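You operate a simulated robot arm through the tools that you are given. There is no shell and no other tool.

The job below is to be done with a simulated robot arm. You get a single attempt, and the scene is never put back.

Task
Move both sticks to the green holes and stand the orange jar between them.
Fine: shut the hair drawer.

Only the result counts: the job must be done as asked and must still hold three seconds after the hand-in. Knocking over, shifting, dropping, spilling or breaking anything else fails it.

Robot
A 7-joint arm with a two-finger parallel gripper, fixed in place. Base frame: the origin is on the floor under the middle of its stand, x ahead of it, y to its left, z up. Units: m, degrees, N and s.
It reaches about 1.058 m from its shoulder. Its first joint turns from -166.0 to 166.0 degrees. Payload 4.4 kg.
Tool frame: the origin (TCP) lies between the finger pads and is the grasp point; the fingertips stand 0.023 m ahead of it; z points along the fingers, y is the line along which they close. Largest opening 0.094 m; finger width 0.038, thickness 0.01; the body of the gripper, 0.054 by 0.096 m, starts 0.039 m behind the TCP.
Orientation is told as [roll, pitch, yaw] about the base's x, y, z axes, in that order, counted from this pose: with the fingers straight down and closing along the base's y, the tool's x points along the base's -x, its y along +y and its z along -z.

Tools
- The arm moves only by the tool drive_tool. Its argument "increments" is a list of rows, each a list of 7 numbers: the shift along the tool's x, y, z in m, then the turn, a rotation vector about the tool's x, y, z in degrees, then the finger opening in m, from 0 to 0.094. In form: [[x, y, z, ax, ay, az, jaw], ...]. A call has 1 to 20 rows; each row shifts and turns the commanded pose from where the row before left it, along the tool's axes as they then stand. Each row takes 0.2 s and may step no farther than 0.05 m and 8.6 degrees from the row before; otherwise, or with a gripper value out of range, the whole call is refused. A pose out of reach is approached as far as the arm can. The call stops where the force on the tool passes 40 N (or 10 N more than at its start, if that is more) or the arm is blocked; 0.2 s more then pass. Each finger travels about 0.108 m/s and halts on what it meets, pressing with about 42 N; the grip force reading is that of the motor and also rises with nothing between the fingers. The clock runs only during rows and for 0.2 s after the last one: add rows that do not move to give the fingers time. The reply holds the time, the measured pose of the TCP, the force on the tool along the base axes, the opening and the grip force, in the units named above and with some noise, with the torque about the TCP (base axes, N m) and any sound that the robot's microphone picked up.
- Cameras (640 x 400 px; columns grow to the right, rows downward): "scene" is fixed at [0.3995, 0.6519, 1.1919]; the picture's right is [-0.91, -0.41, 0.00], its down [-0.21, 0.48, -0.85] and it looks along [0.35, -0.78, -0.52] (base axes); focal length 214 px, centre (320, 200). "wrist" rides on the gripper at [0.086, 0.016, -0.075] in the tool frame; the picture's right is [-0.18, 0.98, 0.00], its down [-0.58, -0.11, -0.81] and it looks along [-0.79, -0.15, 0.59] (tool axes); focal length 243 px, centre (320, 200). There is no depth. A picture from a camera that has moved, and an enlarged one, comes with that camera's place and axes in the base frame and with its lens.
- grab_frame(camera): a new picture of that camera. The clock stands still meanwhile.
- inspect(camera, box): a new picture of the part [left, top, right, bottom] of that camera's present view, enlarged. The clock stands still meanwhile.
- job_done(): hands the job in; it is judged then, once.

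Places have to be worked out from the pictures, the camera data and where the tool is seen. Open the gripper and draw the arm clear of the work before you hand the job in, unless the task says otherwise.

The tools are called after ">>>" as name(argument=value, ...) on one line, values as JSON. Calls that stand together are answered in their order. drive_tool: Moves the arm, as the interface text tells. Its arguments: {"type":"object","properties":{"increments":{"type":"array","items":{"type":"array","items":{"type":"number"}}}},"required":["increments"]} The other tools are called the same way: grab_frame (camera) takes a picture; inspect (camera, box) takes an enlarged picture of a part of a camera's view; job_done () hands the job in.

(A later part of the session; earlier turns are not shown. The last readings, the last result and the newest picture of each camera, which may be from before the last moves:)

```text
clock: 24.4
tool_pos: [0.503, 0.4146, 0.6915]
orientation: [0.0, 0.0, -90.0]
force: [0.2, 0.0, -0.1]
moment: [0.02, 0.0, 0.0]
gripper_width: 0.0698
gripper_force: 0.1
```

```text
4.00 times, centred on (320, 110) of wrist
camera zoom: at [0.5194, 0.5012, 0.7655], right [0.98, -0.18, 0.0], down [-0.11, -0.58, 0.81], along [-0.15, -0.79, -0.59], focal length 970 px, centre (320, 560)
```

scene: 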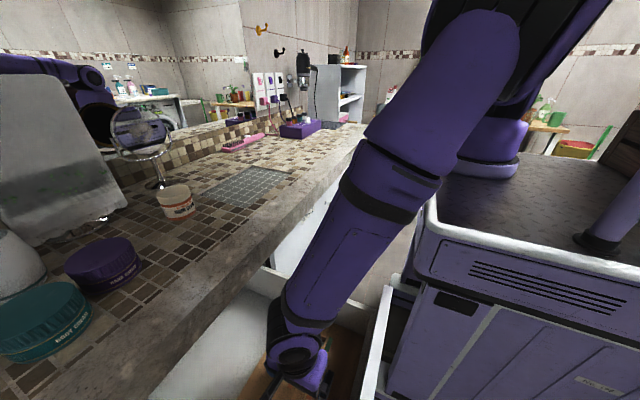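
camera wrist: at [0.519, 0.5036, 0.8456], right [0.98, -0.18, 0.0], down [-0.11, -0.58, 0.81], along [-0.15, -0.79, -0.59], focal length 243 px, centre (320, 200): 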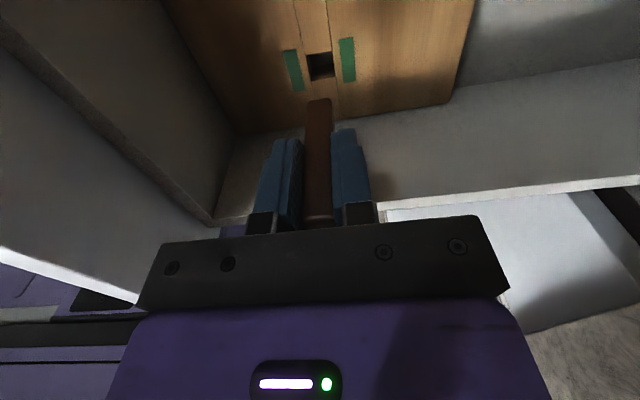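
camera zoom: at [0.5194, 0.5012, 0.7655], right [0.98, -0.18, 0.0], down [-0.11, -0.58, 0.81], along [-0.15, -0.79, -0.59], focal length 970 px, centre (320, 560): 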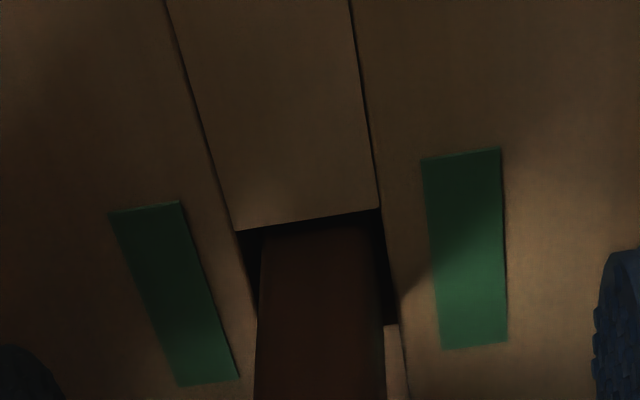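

Dark stick stands in the first green hole. I raise the tool well clear and turn it to yaw +90 (camera on the -y side) for the light stick.

>>> drive_tool(increments=[[0, 0, -0.03, 0, 0, 0, 0.07], [0, 0, -0.04, 0, 0, 0, 0.094], [0, 0, -0.045, 0, 0, 0, 0.094], [0, 0, -0.045, 0, 0, 0, 0.094], [0, 0, -0.045, 0, 0, 0, 0.094], [0, 0, 0, 0, 0, -8.2, 0.094], [0, 0, 0, 0, 0, -8.2, 0.094], [0, 0, 0, 0, 0, -8.2, 0.094], [0, 0, 0, 0, 0, -8.2, 0.094], [0, 0, 0, 0, 0, -8.2, 0.094], [0, 0, 0, 0, 0, -8.2, 0.094], [0, 0, 0, 0, 0, -8.2, 0.094], [0, 0, 0, 0, 0, -8.2, 0.094], [0, 0, 0, 0, 0, -8.2, 0.094], [0, 0, 0, 0, 0, -8.2, 0.094], [0, 0, 0, 0, 0, -8, 0.094], [0, 0, 0, 0, 0, 0, 0.094]])

>>> grab_frame(camera="wrist")

>>> grab_frame(camera="scene")

```text
clock: 28.0
tool_pos: [0.5027, 0.4145, 0.8956]
orientation: [0.1, 0.0, 0.1]
force: [0.1, 0.8, -0.6]
moment: [-0.02, -0.03, 0.01]
gripper_width: 0.0937
gripper_force: 0.2
```

```text
taken
camera wrist: at [0.4163, 0.4304, 0.9703], right [0.18, 0.98, 0.0], down [0.58, -0.11, 0.81], along [0.79, -0.15, -0.59], focal length 243 px, centre (320, 200)
```

wrist: 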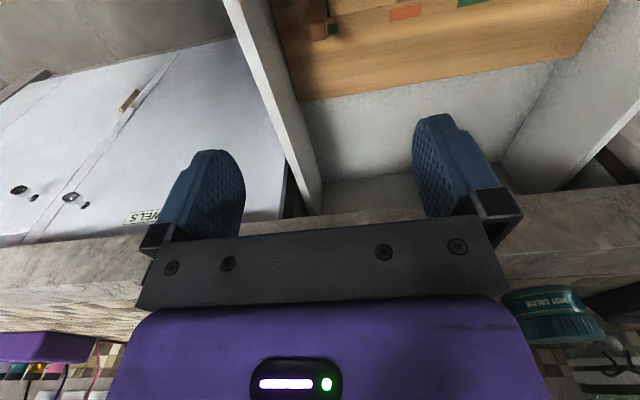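

```text
taken
```

scene: 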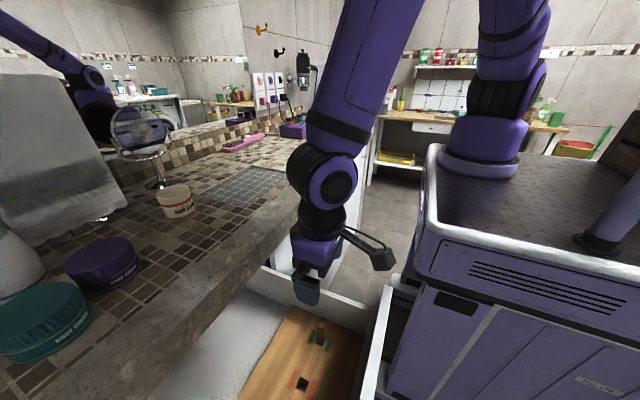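

Dark stick stands in its hole in the scene view. I shift over to the light stick's y and complete the turn to yaw +90.

>>> drive_tool(increments=[[0, 0.042, 0, 0, 0, 0, 0.094], [0, 0.042, 0, 0, 0, 0, 0.094], [0, 0.042, 0, 0, 0, 0, 0.094], [0, 0.042, 0, 0, 0, 0, 0.094], [0, 0.042, 0, 0, 0, 0, 0.094], [0, 0.041, 0, 0, 0, 0, 0.094], [0, 0, 0, 0, 0, -8.2, 0.094], [0, 0, 0, 0, 0, -8.2, 0.094], [0, 0, 0, 0, 0, -8.2, 0.094], [0, 0, 0, 0, 0, -8.2, 0.094], [0, 0, 0, 0, 0, -8.2, 0.094], [0, 0, 0, 0, 0, -8.2, 0.094], [0, 0, 0, 0, 0, -8.2, 0.094], [0, 0, 0, 0, 0, -8.2, 0.094], [0, 0, 0, 0, 0, -8.2, 0.094], [0, 0, 0, 0, 0, -8.2, 0.094], [0, 0, 0, 0, 0, -8, 0.094], [0, 0, 0, 0, 0, 0, 0.094]])

>>> grab_frame(camera="wrist")

>>> grab_frame(camera="scene")

```text
clock: 31.8
tool_pos: [0.5039, 0.6655, 0.897]
orientation: [0.0, 0.0, 90.1]
force: [0.5, 0.6, 0.1]
moment: [-0.02, 0.01, -0.01]
gripper_width: 0.0939
gripper_force: 0.0
```

```text
taken
camera wrist: at [0.4873, 0.579, 0.9702], right [-0.98, 0.18, 0.0], down [0.11, 0.58, 0.81], along [0.15, 0.79, -0.59], focal length 243 px, centre (320, 200)
```

wrist: 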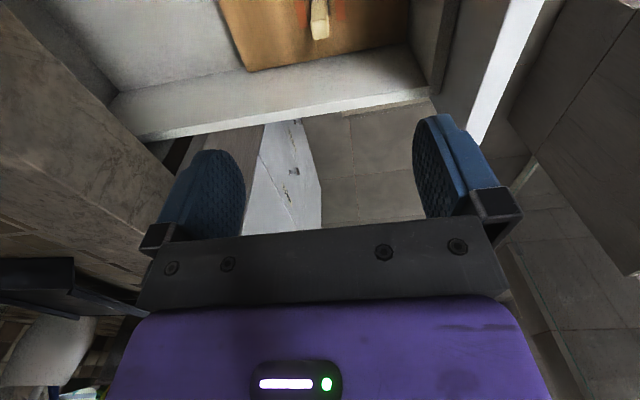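

```text
taken
```

scene: 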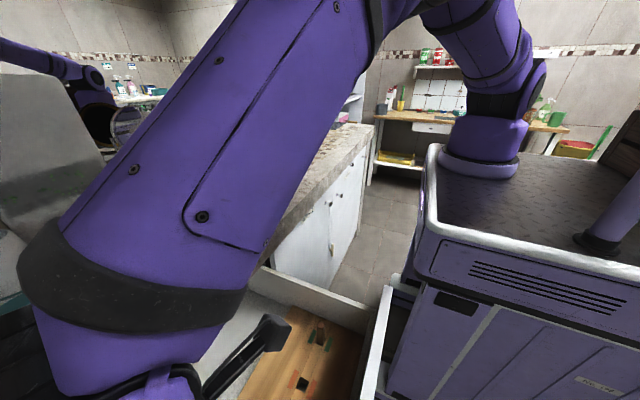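

Now at yaw +90 above the light stick. I lower to z about 0.805 and check alignment.

>>> drive_tool(increments=[[0, 0, 0.03, 0, 0, 0, 0.094], [0, 0, 0.03, 0, 0, 0, 0.094], [0, 0, 0.03, 0, 0, 0, 0.094], [0, 0, 0, 0, 0, 0, 0.094], [0, 0, 0, 0, 0, 0, 0.094]])

>>> grab_frame(camera="wrist")

>>> inspect(camera="wrist", box=[240, 0, 400, 100])

```text
clock: 33.0
tool_pos: [0.5036, 0.665, 0.8076]
orientation: [0.0, 0.1, 90.0]
force: [-0.1, 0.1, -0.9]
moment: [0.04, 0.0, -0.02]
gripper_width: 0.094
gripper_force: 0.1
```

```text
taken
camera wrist: at [0.487, 0.5781, 0.88], right [-0.98, 0.18, 0.0], down [0.11, 0.58, 0.81], along [0.15, 0.79, -0.59], focal length 243 px, centre (320, 200)
```

wrist: 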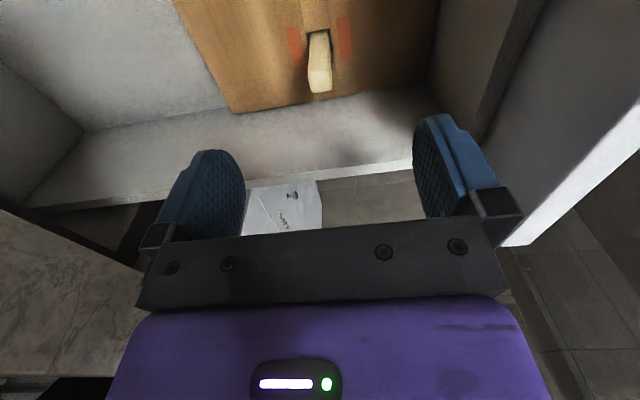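

```text
4.00 times, centred on (320, 50) of wrist
camera zoom: at [0.487, 0.5781, 0.88], right [-0.98, 0.18, 0.0], down [0.11, 0.58, 0.81], along [0.15, 0.79, -0.59], focal length 970 px, centre (320, 800)
```

zoom: 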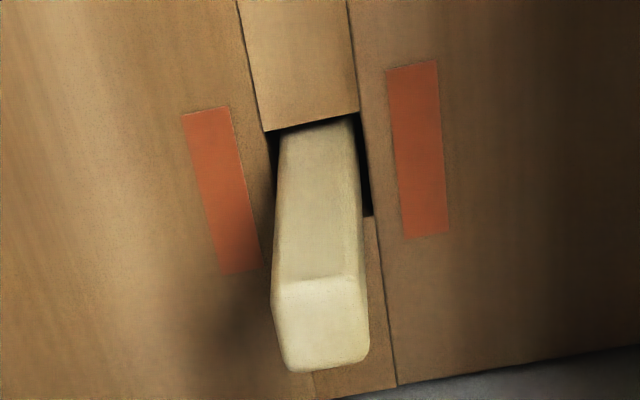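

Light stick is aligned under the tool (offset under 1 mm across). I descend to z about 0.692 around it.

>>> drive_tool(increments=[[0, 0, 0.023, 0, 0, 0, 0.094], [0, 0, 0.023, 0, 0, 0, 0.094], [0, 0, 0.023, 0, 0, 0, 0.094], [0, 0, 0.023, 0, 0, 0, 0.094], [0, 0, 0.023, 0, 0, 0, 0.094], [0, 0, 0, 0, 0, 0, 0.08], [0, 0, 0, 0, 0, 0, 0.06], [0, 0, 0, 0, 0, 0, 0.04], [0, 0, 0, 0, 0, 0, 0.028], [0, 0, 0, 0, 0, 0, 0.028]])

>>> grab_frame(camera="wrist")

>>> inspect(camera="wrist", box=[240, 100, 400, 200])

```text
clock: 35.2
tool_pos: [0.5045, 0.667, 0.6911]
orientation: [0.0, 0.0, 90.0]
force: [-0.7, -0.1, -0.3]
moment: [-0.03, -0.04, -0.01]
gripper_width: 0.0277
gripper_force: 0.1
```

```text
taken
camera wrist: at [0.4872, 0.5783, 0.7651], right [-0.98, 0.18, 0.0], down [0.11, 0.58, 0.81], along [0.15, 0.79, -0.59], focal length 243 px, centre (320, 200)
```

wrist: 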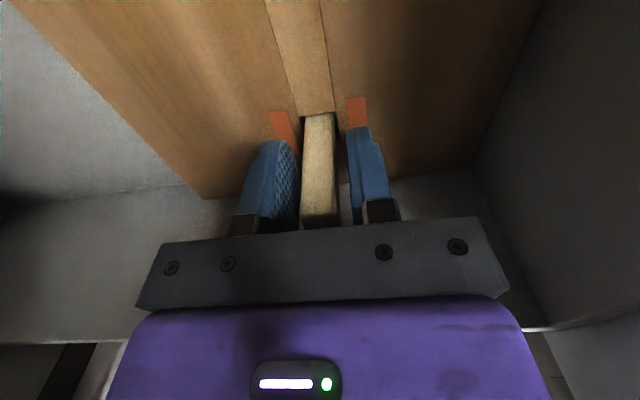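

```text
4.00 times, centred on (320, 150) of wrist
camera zoom: at [0.4872, 0.5783, 0.7651], right [-0.98, 0.18, 0.0], down [0.11, 0.58, 0.81], along [0.15, 0.79, -0.59], focal length 970 px, centre (320, 400)
```

zoom: 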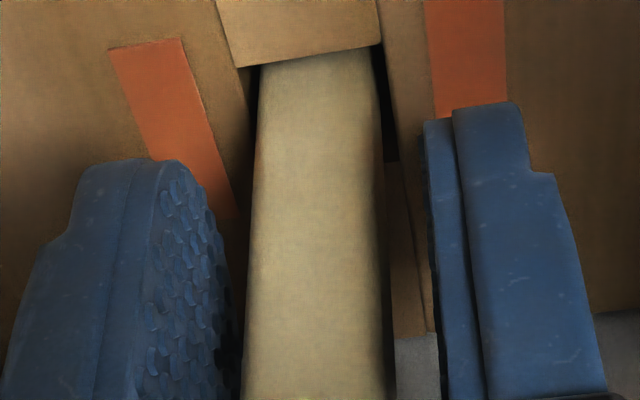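

Stick centred between fingers. I close, then lift 8 cm.

>>> drive_tool(increments=[[0, 0, 0, 0, 0, 0, 0.018], [0, 0, 0, 0, 0, 0, 0.01], [0, 0, 0, 0, 0, 0, 0.004], [0, 0, 0, 0, 0, 0, 0.004], [0, 0, -0.01, 0, 0, 0, 0.004], [0, 0, -0.015, 0, 0, 0, 0.004], [0, 0, -0.02, 0, 0, 0, 0.004], [0, 0, -0.02, 0, 0, 0, 0.004], [0, 0, -0.015, 0, 0, 0, 0.004], [0, 0, 0, 0, 0, 0, 0.004], [0, 0, 0, 0, 0, 0, 0.004]])

>>> grab_frame(camera="wrist")

>>> inspect(camera="wrist", box=[256, 20, 384, 100])

```text
clock: 37.6
tool_pos: [0.5042, 0.6656, 0.772]
orientation: [0.0, 0.1, 90.0]
force: [0.2, 0.3, 0.2]
moment: [0.0, -0.02, -0.01]
gripper_width: 0.0143
gripper_force: 41.7
```

```text
taken
camera wrist: at [0.488, 0.5783, 0.8459], right [-0.98, 0.18, 0.0], down [0.11, 0.58, 0.81], along [0.15, 0.79, -0.59], focal length 243 px, centre (320, 200)
```

wrist: 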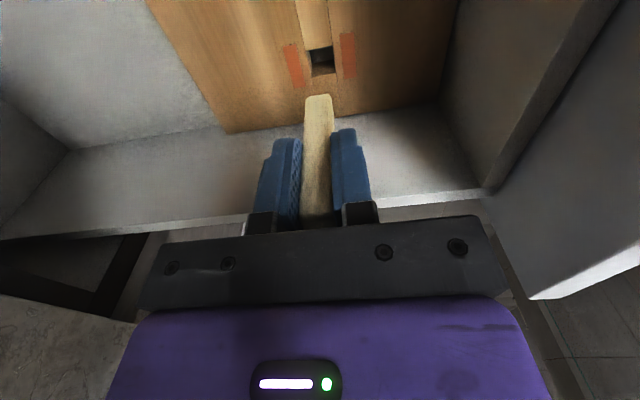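

```text
5.00 times, centred on (320, 60) of wrist
camera zoom: at [0.488, 0.5783, 0.8459], right [-0.98, 0.18, 0.0], down [0.11, 0.58, 0.81], along [0.15, 0.79, -0.59], focal length 1213 px, centre (320, 900)
```

zoom: 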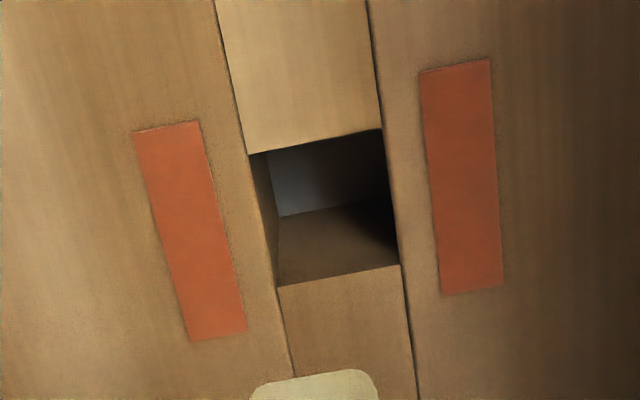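

O2 hole centre is at zoom pixel (327, 208) with the light stick lifted. I move 9 cm toward -y over the second green hole and compare.

>>> drive_tool(increments=[[0.03, 0, 0, 0, 0, 0, 0.004], [0.03, 0, 0, 0, 0, 0, 0.004], [0.03, 0, 0, 0, 0, 0, 0.004], [0, 0, 0, 0, 0, 0, 0.004], [0, 0, 0, 0, 0, 0, 0.004], [0, 0, 0, 0, 0, 0, 0.004]])

>>> grab_frame(camera="wrist")

>>> inspect(camera="wrist", box=[256, 20, 384, 100])

>>> grab_frame(camera="scene")

```text
clock: 39.0
tool_pos: [0.5034, 0.5772, 0.7726]
orientation: [0.0, 0.0, 90.1]
force: [-1.1, -0.3, -0.5]
moment: [0.0, 0.02, -0.04]
gripper_width: 0.0149
gripper_force: 42.0
```

```text
taken
camera wrist: at [0.4879, 0.4895, 0.846], right [-0.98, 0.18, 0.0], down [0.11, 0.58, 0.81], along [0.15, 0.79, -0.59], focal length 243 px, centre (320, 200)
```

wrist: 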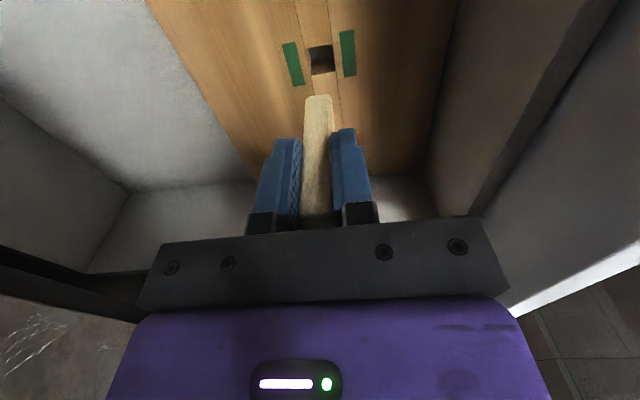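

```text
5.00 times, centred on (320, 60) of wrist
camera zoom: at [0.4879, 0.4895, 0.846], right [-0.98, 0.18, 0.0], down [0.11, 0.58, 0.81], along [0.15, 0.79, -0.59], focal length 1213 px, centre (320, 900)
```

zoom: 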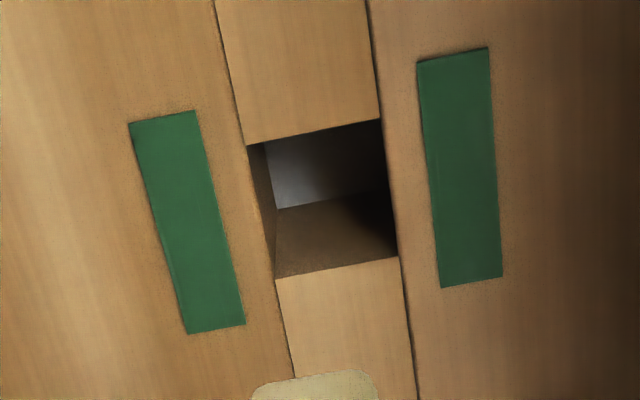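

```text
taken
```

scene: 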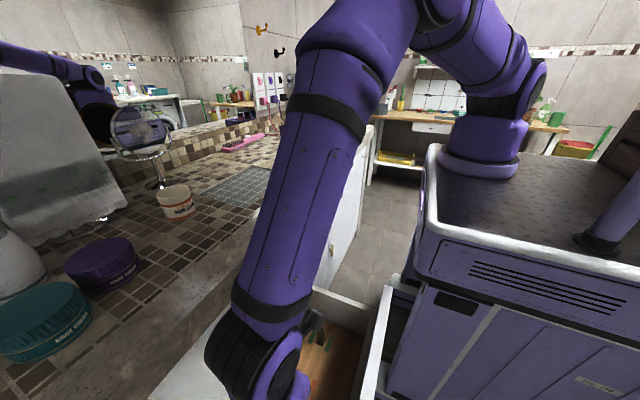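

The green hole appears 1.1 mm further in tool +x than the reference. I shift 1.1 mm and lower until the tip is about 5 mm above the board.

>>> drive_tool(increments=[[0.0011, 0, 0.02, 0, 0, 0, 0.004], [0, 0, 0.02, 0, 0, 0, 0.004], [0, 0, 0.012, 0, 0, 0, 0.004], [0, 0, 0, 0, 0, 0, 0.004], [0, 0, 0, 0, 0, 0, 0.004]])

>>> inspect(camera="wrist", box=[240, 40, 400, 140])

>>> inspect(camera="scene", box=[240, 320, 368, 400])

```text
clock: 40.2
tool_pos: [0.5042, 0.5745, 0.7192]
orientation: [0.0, 0.0, 90.0]
force: [-0.4, 1.0, -0.1]
moment: [-0.01, -0.01, 0.02]
gripper_width: 0.0147
gripper_force: 41.8
```

```text
4.00 times, centred on (320, 90) of wrist
camera zoom: at [0.4869, 0.4873, 0.7931], right [-0.98, 0.18, 0.0], down [0.11, 0.58, 0.81], along [0.15, 0.79, -0.59], focal length 970 px, centre (320, 640)
```

zoom: 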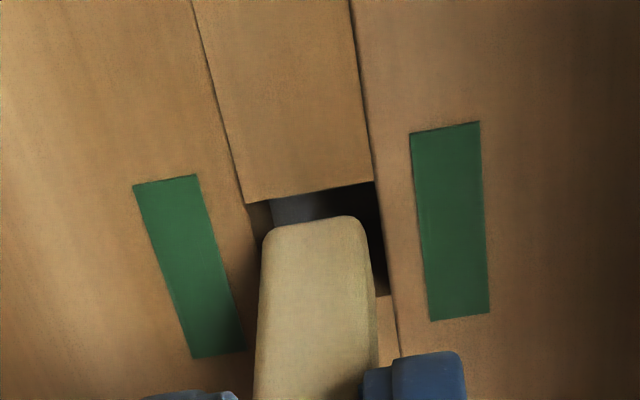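

```text
5.00 times, centred on (304, 360) of scene
camera zoom: at [0.3995, 0.6519, 1.1919], right [-0.91, -0.41, 0.0], down [-0.21, 0.48, -0.85], along [0.35, -0.78, -0.52], focal length 1072 px, centre (400, -600)
```

zoom: 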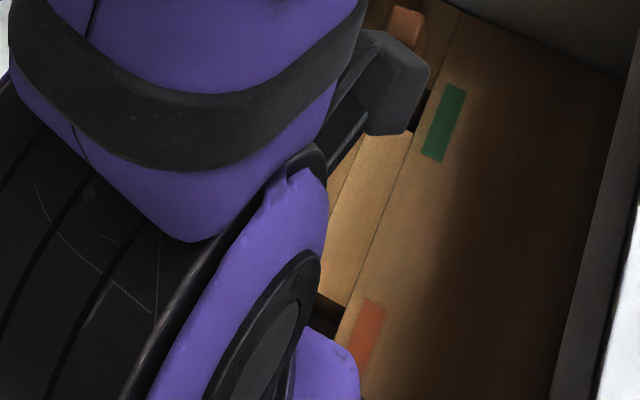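

The stick tip appears ~1.7 mm too far toward tool +x relative to the hole. I correct by -1.7 mm and look again.

>>> drive_tool(increments=[[-0.0017, 0.0004, 0, 0, 0, 0, 0.004], [0, 0, 0, 0, 0, 0, 0.004], [0, 0, 0, 0, 0, 0, 0.004]])

>>> inspect(camera="wrist", box=[240, 40, 400, 140])

```text
clock: 41.0
tool_pos: [0.503, 0.5761, 0.72]
orientation: [0.0, 0.0, 90.0]
force: [0.2, 0.1, 0.1]
moment: [0.03, -0.01, 0.03]
gripper_width: 0.0148
gripper_force: 42.6
```

```text
4.00 times, centred on (320, 90) of wrist
camera zoom: at [0.4867, 0.4893, 0.7934], right [-0.98, 0.18, 0.0], down [0.11, 0.58, 0.81], along [0.15, 0.79, -0.59], focal length 970 px, centre (320, 640)
```

zoom: 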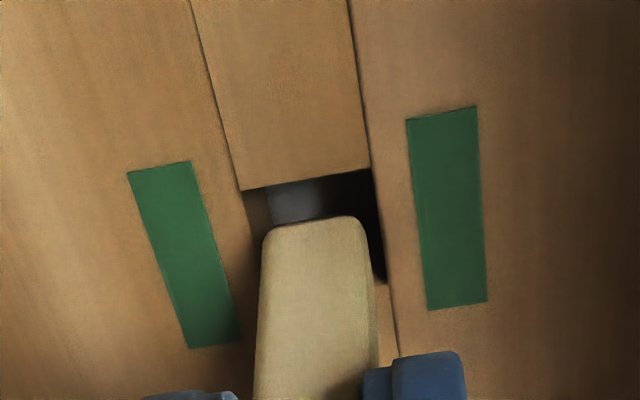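

Gap now matches the dark stick's successful insertion geometry. I lower in small steps.

>>> drive_tool(increments=[[0, 0, 0.003, 0, 0, 0, 0.004], [0, 0, 0.003, 0, 0, 0, 0.004], [0, 0, 0.002, 0, 0, 0, 0.004], [0, 0, 0.002, 0, 0, 0, 0.004]])

>>> inspect(camera="wrist", box=[240, 40, 400, 140])

```text
clock: 42.0
tool_pos: [0.5033, 0.5759, 0.7104]
orientation: [0.1, 0.0, 90.0]
force: [-0.1, 0.7, -0.1]
moment: [0.01, 0.0, 0.0]
gripper_width: 0.0144
gripper_force: 41.8
```

```text
4.00 times, centred on (320, 90) of wrist
camera zoom: at [0.4861, 0.4894, 0.783], right [-0.98, 0.18, 0.0], down [0.11, 0.58, 0.81], along [0.15, 0.79, -0.59], focal length 970 px, centre (320, 640)
```

zoom: 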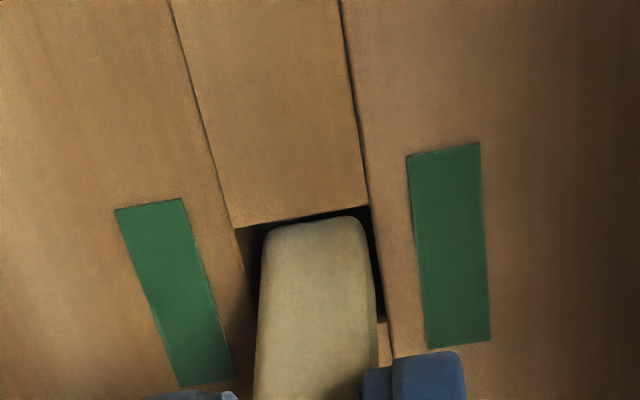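

Tip is at the hole mouth with about 0.9 mm lateral offset; I nudge 0.7 mm in tool -y and continue lowering.

>>> drive_tool(increments=[[0, -0.0008, 0, 0, 0, 0, 0.004], [0, 0, 0.003, 0, 0, 0, 0.004], [0, 0, 0.003, 0, 0, 0, 0.004], [0, 0, 0.003, 0, 0, 0, 0.004], [0, 0, 0.003, 0, 0, 0, 0.004], [0, 0, 0, 0, 0, 0, 0.004]])

>>> inspect(camera="wrist", box=[240, 60, 400, 160])

```text
clock: 43.4
tool_pos: [0.503, 0.5755, 0.6979]
orientation: [0.0, 0.0, 90.0]
force: [-0.2, 0.5, -0.6]
moment: [0.0, 0.0, 0.01]
gripper_width: 0.0148
gripper_force: 41.9
```

```text
4.00 times, centred on (320, 110) of wrist
camera zoom: at [0.487, 0.4895, 0.7709], right [-0.98, 0.18, 0.0], down [0.11, 0.58, 0.81], along [0.15, 0.79, -0.59], focal length 970 px, centre (320, 560)
```

zoom: 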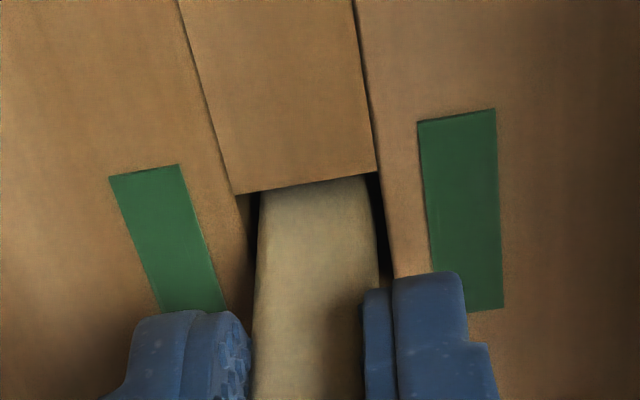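

The light stick is inside the hole; 6 mm remain to the original seated depth. I lower the rest and release.

>>> drive_tool(increments=[[0, 0, 0.002, 0, 0, 0, 0.004], [0, 0, 0.002, 0, 0, 0, 0.004], [0, 0, 0.002, 0, 0, 0, 0.004], [0, 0, 0, 0, 0, 0, 0.004]])

>>> inspect(camera="wrist", box=[240, 60, 400, 160])

```text
clock: 44.4
tool_pos: [0.5044, 0.5763, 0.6927]
orientation: [0.0, 0.0, 90.0]
force: [-0.1, -0.6, 0.7]
moment: [-0.02, -0.01, 0.0]
gripper_width: 0.0146
gripper_force: 41.9
```

```text
4.00 times, centred on (320, 110) of wrist
camera zoom: at [0.4874, 0.4896, 0.7651], right [-0.98, 0.18, 0.0], down [0.11, 0.58, 0.81], along [0.15, 0.79, -0.59], focal length 970 px, centre (320, 560)
```

zoom: 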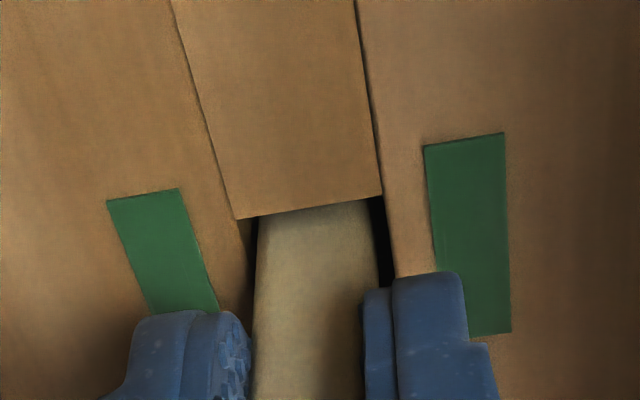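

Seated at the original depth. I open the fingers and rise straight up.

>>> drive_tool(increments=[[0, 0, 0, 0, 0, 0, 0.02], [0, 0, 0, 0, 0, 0, 0.03], [0, 0, 0, 0, 0, 0, 0.05], [0, 0, 0, 0, 0, 0, 0.07], [0, 0, 0, 0, 0, 0, 0.07], [0, 0, -0.02, 0, 0, 0, 0.08], [0, 0, -0.03, 0, 0, 0, 0.094], [0, 0, -0.04, 0, 0, 0, 0.094], [0, 0, -0.045, 0, 0, 0, 0.094], [0, 0, -0.045, 0, 0, 0, 0.094], [0, 0, -0.045, 0, 0, 0, 0.094], [0, 0, 0, 0, 0, 0, 0.094]])

>>> grab_frame(camera="wrist")

>>> grab_frame(camera="scene")

```text
clock: 47.0
tool_pos: [0.5037, 0.5765, 0.9173]
orientation: [0.0, 0.1, 89.9]
force: [-0.5, 0.8, -0.1]
moment: [0.05, 0.02, -0.01]
gripper_width: 0.0942
gripper_force: 0.1
```

```text
taken
camera wrist: at [0.4884, 0.4898, 0.9911], right [-0.98, 0.18, 0.0], down [0.11, 0.58, 0.81], along [0.15, 0.79, -0.59], focal length 243 px, centre (320, 200)
```

wrist: 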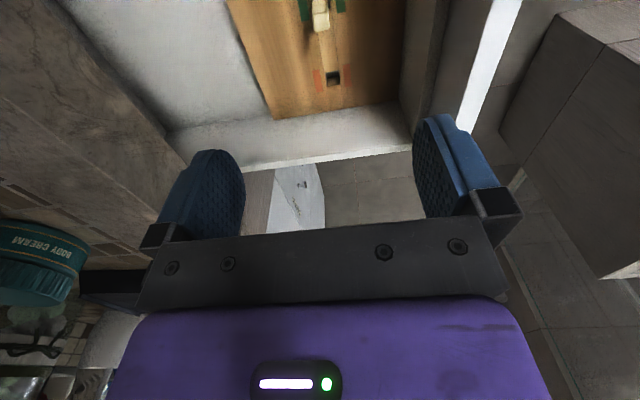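

```text
taken
```

scene: 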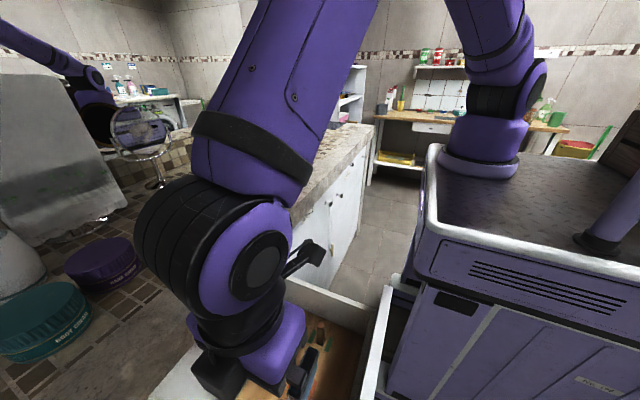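

Both sticks are in the green holes. Next the jar: I rise, turn back to yaw 0 and move so the wrist camera looks across the counter at the jar.

>>> drive_tool(increments=[[0, 0, -0.045, 0, 0, 0, 0.094], [0, 0, -0.045, 0, 0, 0, 0.094], [0, 0, -0.045, 0, 0, 0, 0.094], [0, 0, -0.045, 0, 0, 0, 0.094], [0, 0, -0.045, 0, 0, 0, 0.094], [0, 0, 0, 0, 0, 8.2, 0.094], [0, 0, 0, 0, 0, 8.2, 0.094], [0, 0, 0, 0, 0, 8.2, 0.094], [0, 0, 0, 0, 0, 8.2, 0.094], [0, 0, 0, 0, 0, 8.2, 0.094], [0, 0, 0, 0, 0, 8.2, 0.094], [0, 0, 0, 0, 0, 8.2, 0.094], [0, 0, 0, 0, 0, 8.2, 0.094], [0, 0, 0, 0, 0, 8.2, 0.094], [0, 0, 0, 0, 0, 8.2, 0.094], [0, 0, 0, 0, 0, 8, 0.094], [0, -0.047, 0, 0, 0, 0, 0.094], [0, -0.047, 0, 0, 0, 0, 0.094], [0, -0.047, 0, 0, 0, 0, 0.094], [0, -0.047, 0, 0, 0, 0, 0.094]])

>>> grab_frame(camera="wrist")

>>> grab_frame(camera="scene")

```text
clock: 51.2
tool_pos: [0.5018, 0.389, 1.1411]
orientation: [0.0, 0.0, 0.1]
force: [-0.3, 0.3, -0.4]
moment: [-0.05, 0.0, 0.0]
gripper_width: 0.0939
gripper_force: 0.1
```

```text
taken
camera wrist: at [0.415, 0.4051, 1.215], right [0.18, 0.98, 0.0], down [0.58, -0.11, 0.81], along [0.79, -0.15, -0.59], focal length 243 px, centre (320, 200)
```

wrist: 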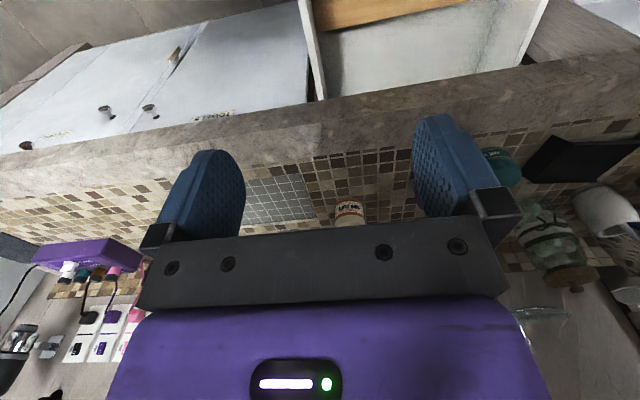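

```text
taken
```

scene: 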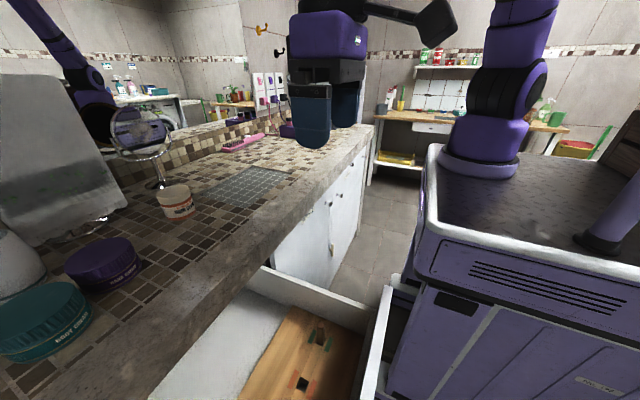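

The jar shows between the fingers in the wrist view; I zoom in on it.

>>> inspect(camera="wrist", box=[240, 140, 432, 260])

>>> inspect(camera="wrist", box=[310, 185, 390, 235])

>>> inspect(camera="scene", box=[140, 170, 220, 220])

>>> inspect(camera="scene", box=[240, 300, 400, 400])

```text
3.33 times, centred on (336, 200) of wrist
camera zoom: at [0.415, 0.4051, 1.215], right [0.18, 0.98, 0.0], down [0.58, -0.11, 0.81], along [0.79, -0.15, -0.59], focal length 809 px, centre (267, 200)
```

zoom: 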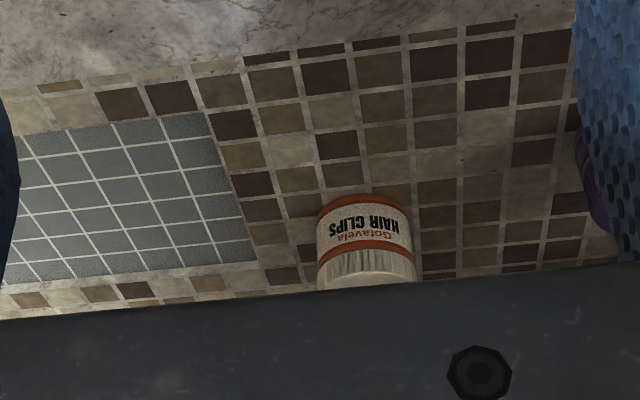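

```text
8.00 times, centred on (350, 210) of wrist
camera zoom: at [0.415, 0.4051, 1.215], right [0.18, 0.98, 0.0], down [0.58, -0.11, 0.81], along [0.79, -0.15, -0.59], focal length 1941 px, centre (80, 120)
```

zoom: 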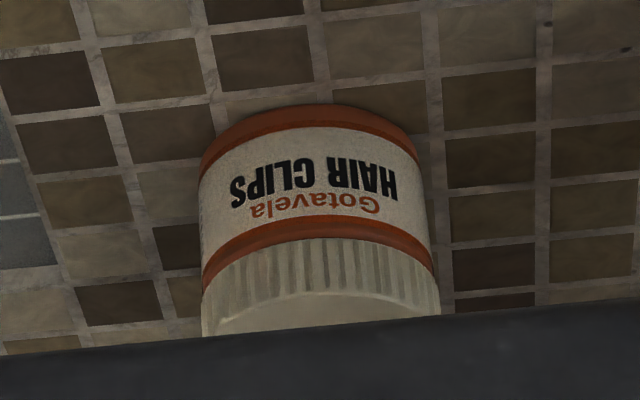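

```text
8.00 times, centred on (180, 195) of scene
camera zoom: at [0.3995, 0.6519, 1.1919], right [-0.91, -0.41, 0.0], down [-0.21, 0.48, -0.85], along [0.35, -0.78, -0.52], focal length 1716 px, centre (1440, 240)
```

zoom: 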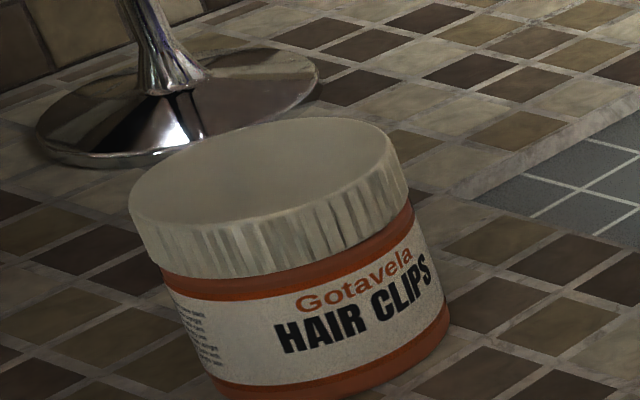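

```text
4.00 times, centred on (320, 350) of scene
camera zoom: at [0.3995, 0.6519, 1.1919], right [-0.91, -0.41, 0.0], down [-0.21, 0.48, -0.85], along [0.35, -0.78, -0.52], focal length 858 px, centre (320, -400)
```

zoom: 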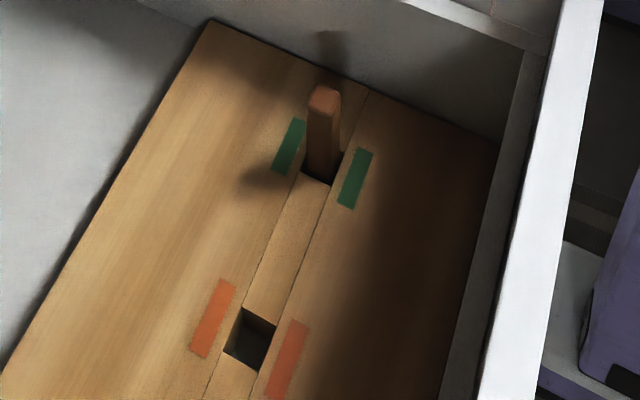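

Jar estimate: centre (0.905, 0.387), counter z about 0.878, height about 0.06, diameter about 0.07. I check the mirror and the draped towel near it before reaching in.

>>> inspect(camera="scene", box=[0, 60, 240, 260])

>>> drive_tool(increments=[[0, 0, -0.04, 0, 0, 0, 0.094], [0, 0, -0.04, 0, 0, 0, 0.094], [0, 0, 0, 0, -7.5, 0, 0.094], [0, 0, 0, 0, -7.5, 0, 0.094], [0, 0, 0, 0, 0, 0, 0.094]])

>>> grab_frame(camera="wrist")

```text
2.00 times, centred on (120, 160) of scene
camera zoom: at [0.3995, 0.6519, 1.1919], right [-0.91, -0.41, 0.0], down [-0.21, 0.48, -0.85], along [0.35, -0.78, -0.52], focal length 429 px, centre (720, 280)
```

zoom: 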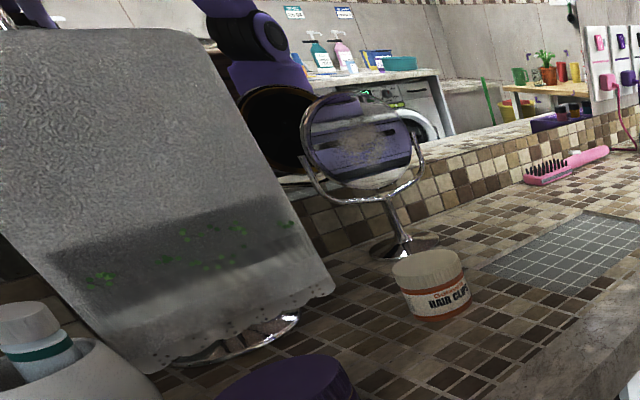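

```text
clock: 52.4
tool_pos: [0.5043, 0.3907, 1.2213]
orientation: [0.1, -15.2, 0.1]
force: [-0.3, 0.7, -0.3]
moment: [0.04, -0.03, -0.01]
gripper_width: 0.0938
gripper_force: 0.1
```

```text
taken
camera wrist: at [0.4, 0.4048, 1.2701], right [0.18, 0.98, 0.05], down [0.35, -0.11, 0.93], along [0.92, -0.15, -0.37], focal length 243 px, centre (320, 200)
```

wrist: 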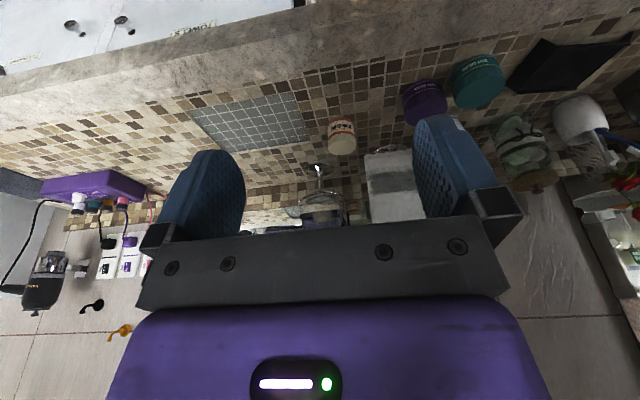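

Good overview: jar in the middle, mirror behind it, towel behind-right, cream jars to the right. I zoom in for spacing.

>>> inspect(camera="wrist", box=[250, 80, 450, 230])

>>> inspect(camera="wrist", box=[310, 105, 374, 165])

```text
2.67 times, centred on (350, 155) of wrist
camera zoom: at [0.4, 0.4048, 1.2701], right [0.18, 0.98, 0.05], down [0.35, -0.11, 0.93], along [0.92, -0.15, -0.37], focal length 647 px, centre (240, 320)
```

zoom: 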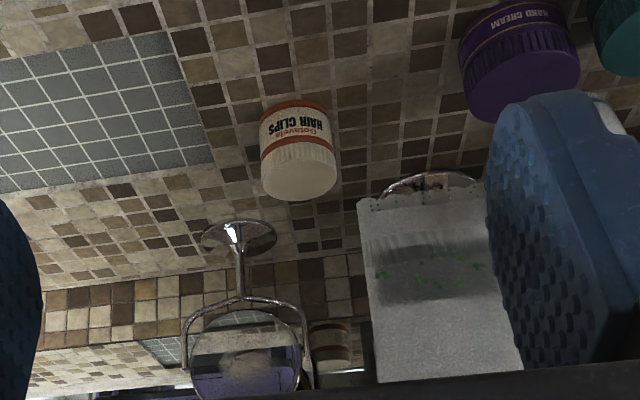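

```text
6.67 times, centred on (342, 135) of wrist
camera zoom: at [0.4, 0.4048, 1.2701], right [0.18, 0.98, 0.05], down [0.35, -0.11, 0.93], along [0.92, -0.15, -0.37], focal length 1618 px, centre (173, 633)
```

zoom: 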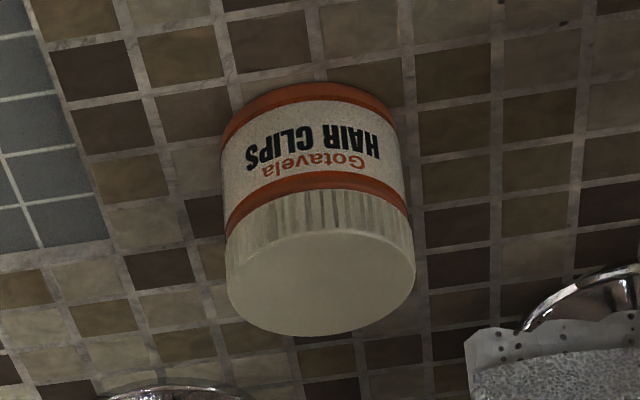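

Refined jar centre about (0.907, 0.386), lid top z about 0.939; neighbours are over 10 cm clear. I straighten the tool and move above the jar at a safe height.

>>> drive_tool(increments=[[0, 0, 0, 0, 7.6, 0, 0.094], [0, 0, 0, 0, 7.6, 0, 0.094], [-0.045, 0, 0.01, 0, 0, 0, 0.094], [-0.045, 0, 0.01, 0, 0, 0, 0.094], [-0.045, 0, 0.015, 0, 0, 0, 0.094], [-0.045, 0, 0.015, 0, 0, 0, 0.094], [-0.045, 0, 0.015, 0, 0, 0, 0.094], [-0.045, -0.002, 0.015, 0, 0, 0, 0.094], [-0.045, -0.002, 0.015, 0, 0, 0, 0.094], [-0.04, 0, 0.015, 0, 0, 0, 0.094], [0, 0, 0, 0, 0, 0, 0.094], [0, 0, 0, 0, 0, 0, 0.094]])

>>> grab_frame(camera="wrist")

>>> grab_frame(camera="scene")

```text
clock: 55.0
tool_pos: [0.8552, 0.3848, 1.1123]
orientation: [-0.1, 0.2, -0.1]
force: [0.4, 0.5, 0.0]
moment: [0.03, -0.01, 0.02]
gripper_width: 0.0943
gripper_force: 0.1
```

```text
taken
camera wrist: at [0.7703, 0.4009, 1.1854], right [0.18, 0.98, 0.0], down [0.58, -0.11, 0.8], along [0.79, -0.15, -0.59], focal length 243 px, centre (320, 200)
```

wrist: 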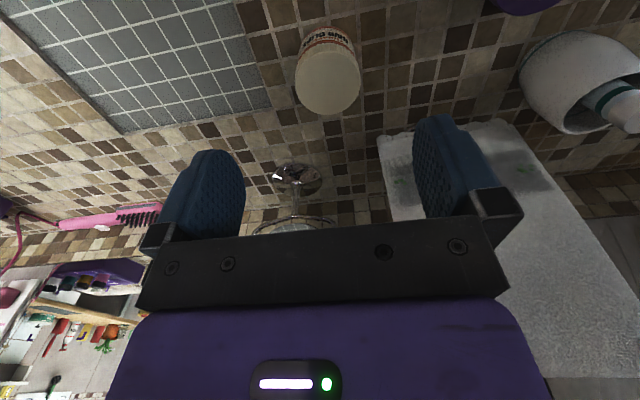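

```text
taken
```

scene: 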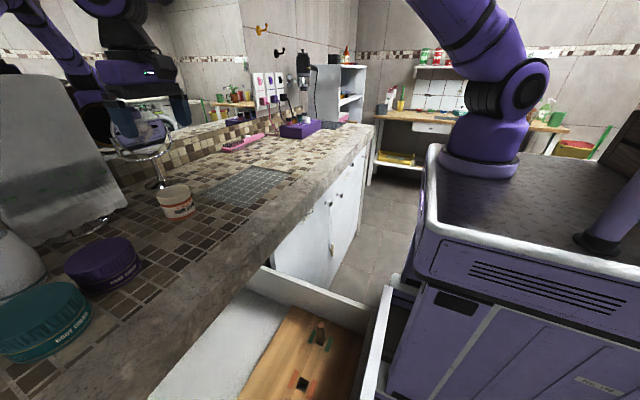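

I zoom on the jar lid from here to refine its centre.

>>> inspect(camera="wrist", box=[264, 20, 392, 120])

>>> inspect(camera="scene", box=[0, 0, 260, 230])

```text
4.00 times, centred on (328, 70) of wrist
camera zoom: at [0.7703, 0.4009, 1.1854], right [0.18, 0.98, 0.0], down [0.58, -0.11, 0.8], along [0.79, -0.15, -0.59], focal length 970 px, centre (288, 720)
```

zoom: 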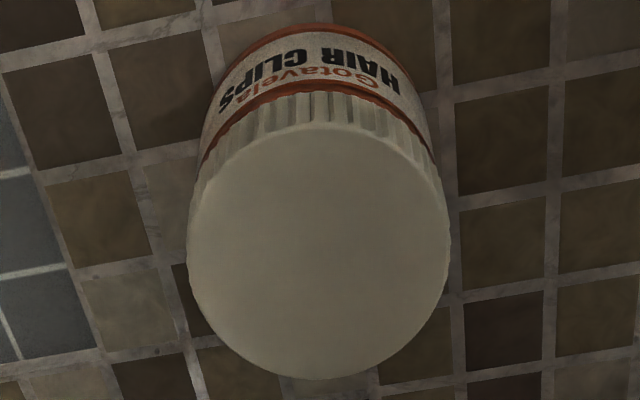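

```text
1.74 times, centred on (130, 115) of scene
camera zoom: at [0.3995, 0.6519, 1.1919], right [-0.91, -0.41, 0.0], down [-0.21, 0.48, -0.85], along [0.35, -0.78, -0.52], focal length 373 px, centre (650, 348)
```

zoom: 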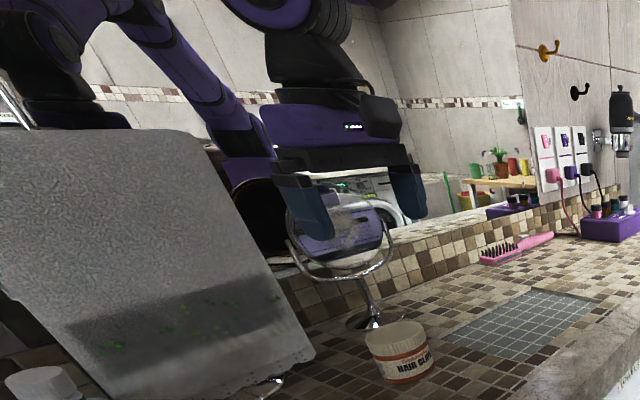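

Lid centre refined to about (0.900, 0.385). I move above it and lower to z about 0.985, fingertips just above the lid level, then check.

>>> drive_tool(increments=[[-0.023, 0, 0, 0, 0, 0, 0.094], [-0.023, 0.0005, 0, 0, 0, 0, 0.094], [0, 0, 0.04, 0, 0, 0, 0.094], [0, 0, 0.04, 0, 0, 0, 0.094], [0, 0, 0.035, 0, 0, 0, 0.094], [0, 0, 0, 0, 0, 0, 0.094], [0, 0, 0, 0, 0, 0, 0.094]])

>>> grab_frame(camera="wrist")

>>> grab_frame(camera="scene")

```text
clock: 56.6
tool_pos: [0.9043, 0.3849, 0.9957]
orientation: [0.0, 0.1, 0.0]
force: [-0.4, -0.3, 0.3]
moment: [-0.03, 0.01, -0.01]
gripper_width: 0.0939
gripper_force: 0.0
```

```text
taken
camera wrist: at [0.8168, 0.4005, 1.0697], right [0.18, 0.98, 0.0], down [0.58, -0.11, 0.8], along [0.79, -0.15, -0.59], focal length 243 px, centre (320, 200)
```

wrist: 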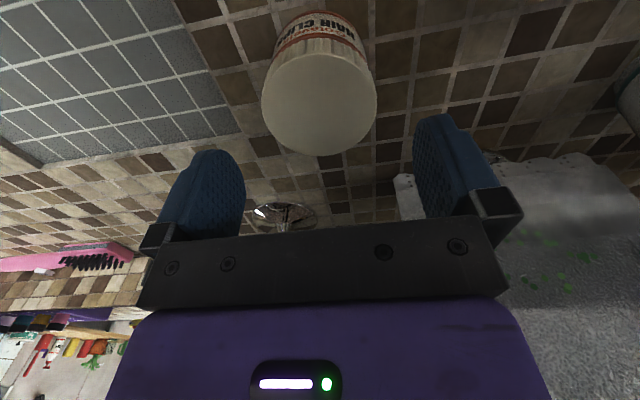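

```text
taken
```

scene: 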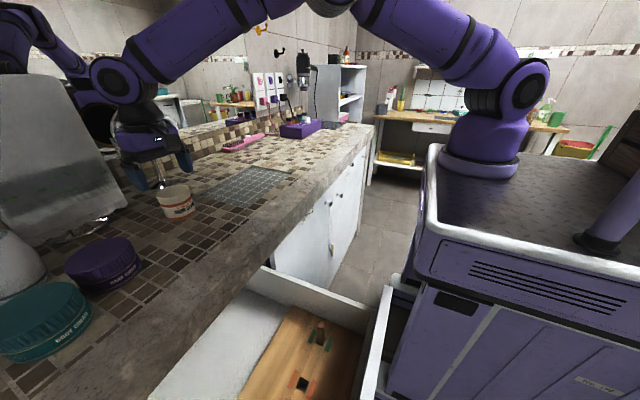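

Jar is about 4 mm toward -x of the tool axis and laterally centred. I correct and lower around it to z about 0.911.

>>> drive_tool(increments=[[0.004, 0, 0, 0, 0, 0, 0.094], [0, 0, 0.02, 0, 0, 0, 0.094], [0, 0, 0.02, 0, 0, 0, 0.094], [0, 0, 0.02, 0, 0, 0, 0.094], [0, 0, 0.015, 0, 0, 0, 0.094], [0, 0, 0.008, 0, 0, 0, 0.094], [0, 0, 0, 0, 0, 0, 0.094], [0, 0, 0, 0, 0, 0, 0.094]])

>>> grab_frame(camera="wrist")

>>> inspect(camera="scene", box=[90, 110, 250, 230])

```text
clock: 58.4
tool_pos: [0.9, 0.3858, 0.912]
orientation: [0.1, 0.2, 0.1]
force: [0.3, 0.5, 0.1]
moment: [0.01, 0.05, 0.03]
gripper_width: 0.0941
gripper_force: 0.1
```

```text
taken
camera wrist: at [0.8131, 0.402, 0.9864], right [0.18, 0.98, 0.0], down [0.58, -0.11, 0.8], along [0.79, -0.15, -0.59], focal length 243 px, centre (320, 200)
```

wrist: 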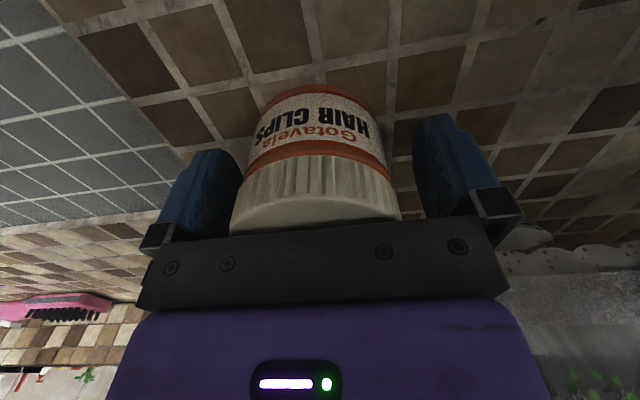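

```text
3.33 times, centred on (170, 170) of scene
camera zoom: at [0.3995, 0.6519, 1.1919], right [-0.91, -0.41, 0.0], down [-0.21, 0.48, -0.85], along [0.35, -0.78, -0.52], focal length 715 px, centre (820, 300)
```

zoom: 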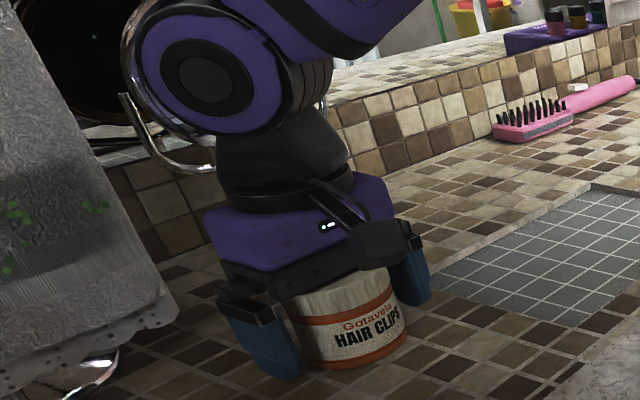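

Fingers straddle the jar. I close on it slowly.

>>> drive_tool(increments=[[0, 0, 0, 0, 0, 0, 0.085], [0, 0, 0, 0, 0, 0, 0.078], [0, 0, 0, 0, 0, 0, 0.073], [0, 0, 0, 0, 0, 0, 0.068], [0, 0, 0, 0, 0, 0, 0.062], [0, 0, 0, 0, 0, 0, 0.058], [0, 0, 0, 0, 0, 0, 0.058]])

>>> grab_frame(camera="wrist")

```text
clock: 60.0
tool_pos: [0.8984, 0.3857, 0.9123]
orientation: [0.0, 0.2, 0.0]
force: [-0.1, -0.7, 1.6]
moment: [-0.04, -0.02, -0.04]
gripper_width: 0.0655
gripper_force: 42.6
```

```text
taken
camera wrist: at [0.8131, 0.4019, 0.9864], right [0.18, 0.98, 0.0], down [0.58, -0.11, 0.8], along [0.79, -0.15, -0.59], focal length 243 px, centre (320, 200)
```

wrist: 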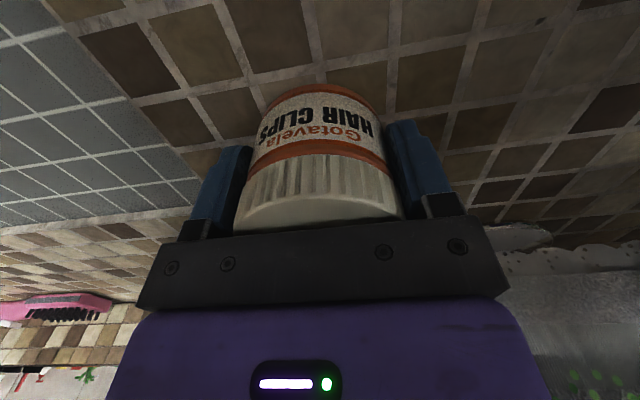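

Gripped (65.5 mm, 42 N). I lift straight up about 15 cm.

>>> drive_tool(increments=[[0, 0, -0.01, 0, 0, 0, 0.058], [0, 0, -0.02, 0, 0, 0, 0.058], [0, 0, -0.03, 0, 0, 0, 0.058], [0, 0, -0.03, 0, 0, 0, 0.058], [0, 0, -0.03, 0, 0, 0, 0.058], [0, 0, -0.03, 0, 0, 0, 0.058], [0, 0, 0, 0, 0, 0, 0.058]])

>>> grab_frame(camera="wrist")

>>> grab_frame(camera="scene")

```text
clock: 61.6
tool_pos: [0.9005, 0.3846, 1.0636]
orientation: [0.0, 0.1, 0.0]
force: [0.3, 0.0, -0.9]
moment: [-0.01, 0.01, 0.02]
gripper_width: 0.0657
gripper_force: 42.1
```

```text
taken
camera wrist: at [0.8129, 0.4008, 1.1376], right [0.18, 0.98, 0.0], down [0.58, -0.11, 0.8], along [0.79, -0.15, -0.59], focal length 243 px, centre (320, 200)
```

wrist: 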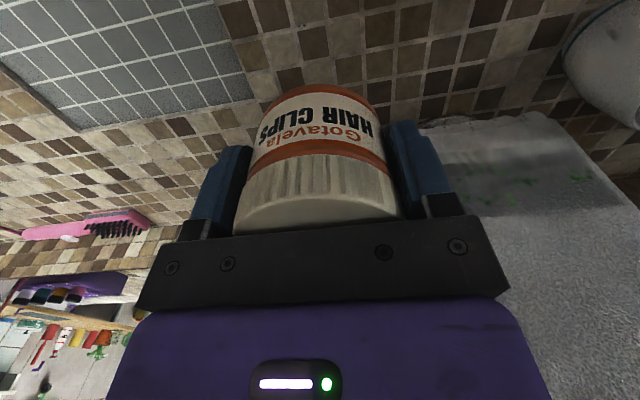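

```text
taken
```

scene: 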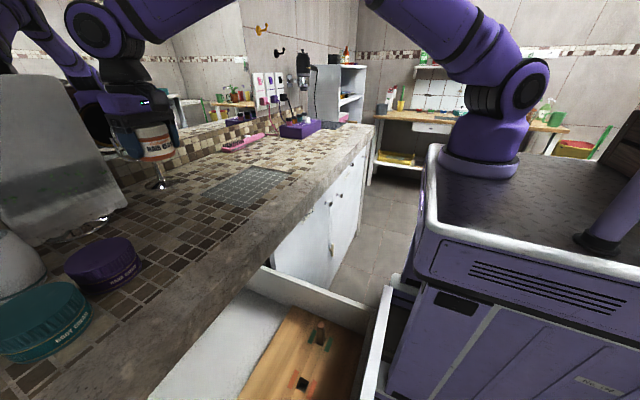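

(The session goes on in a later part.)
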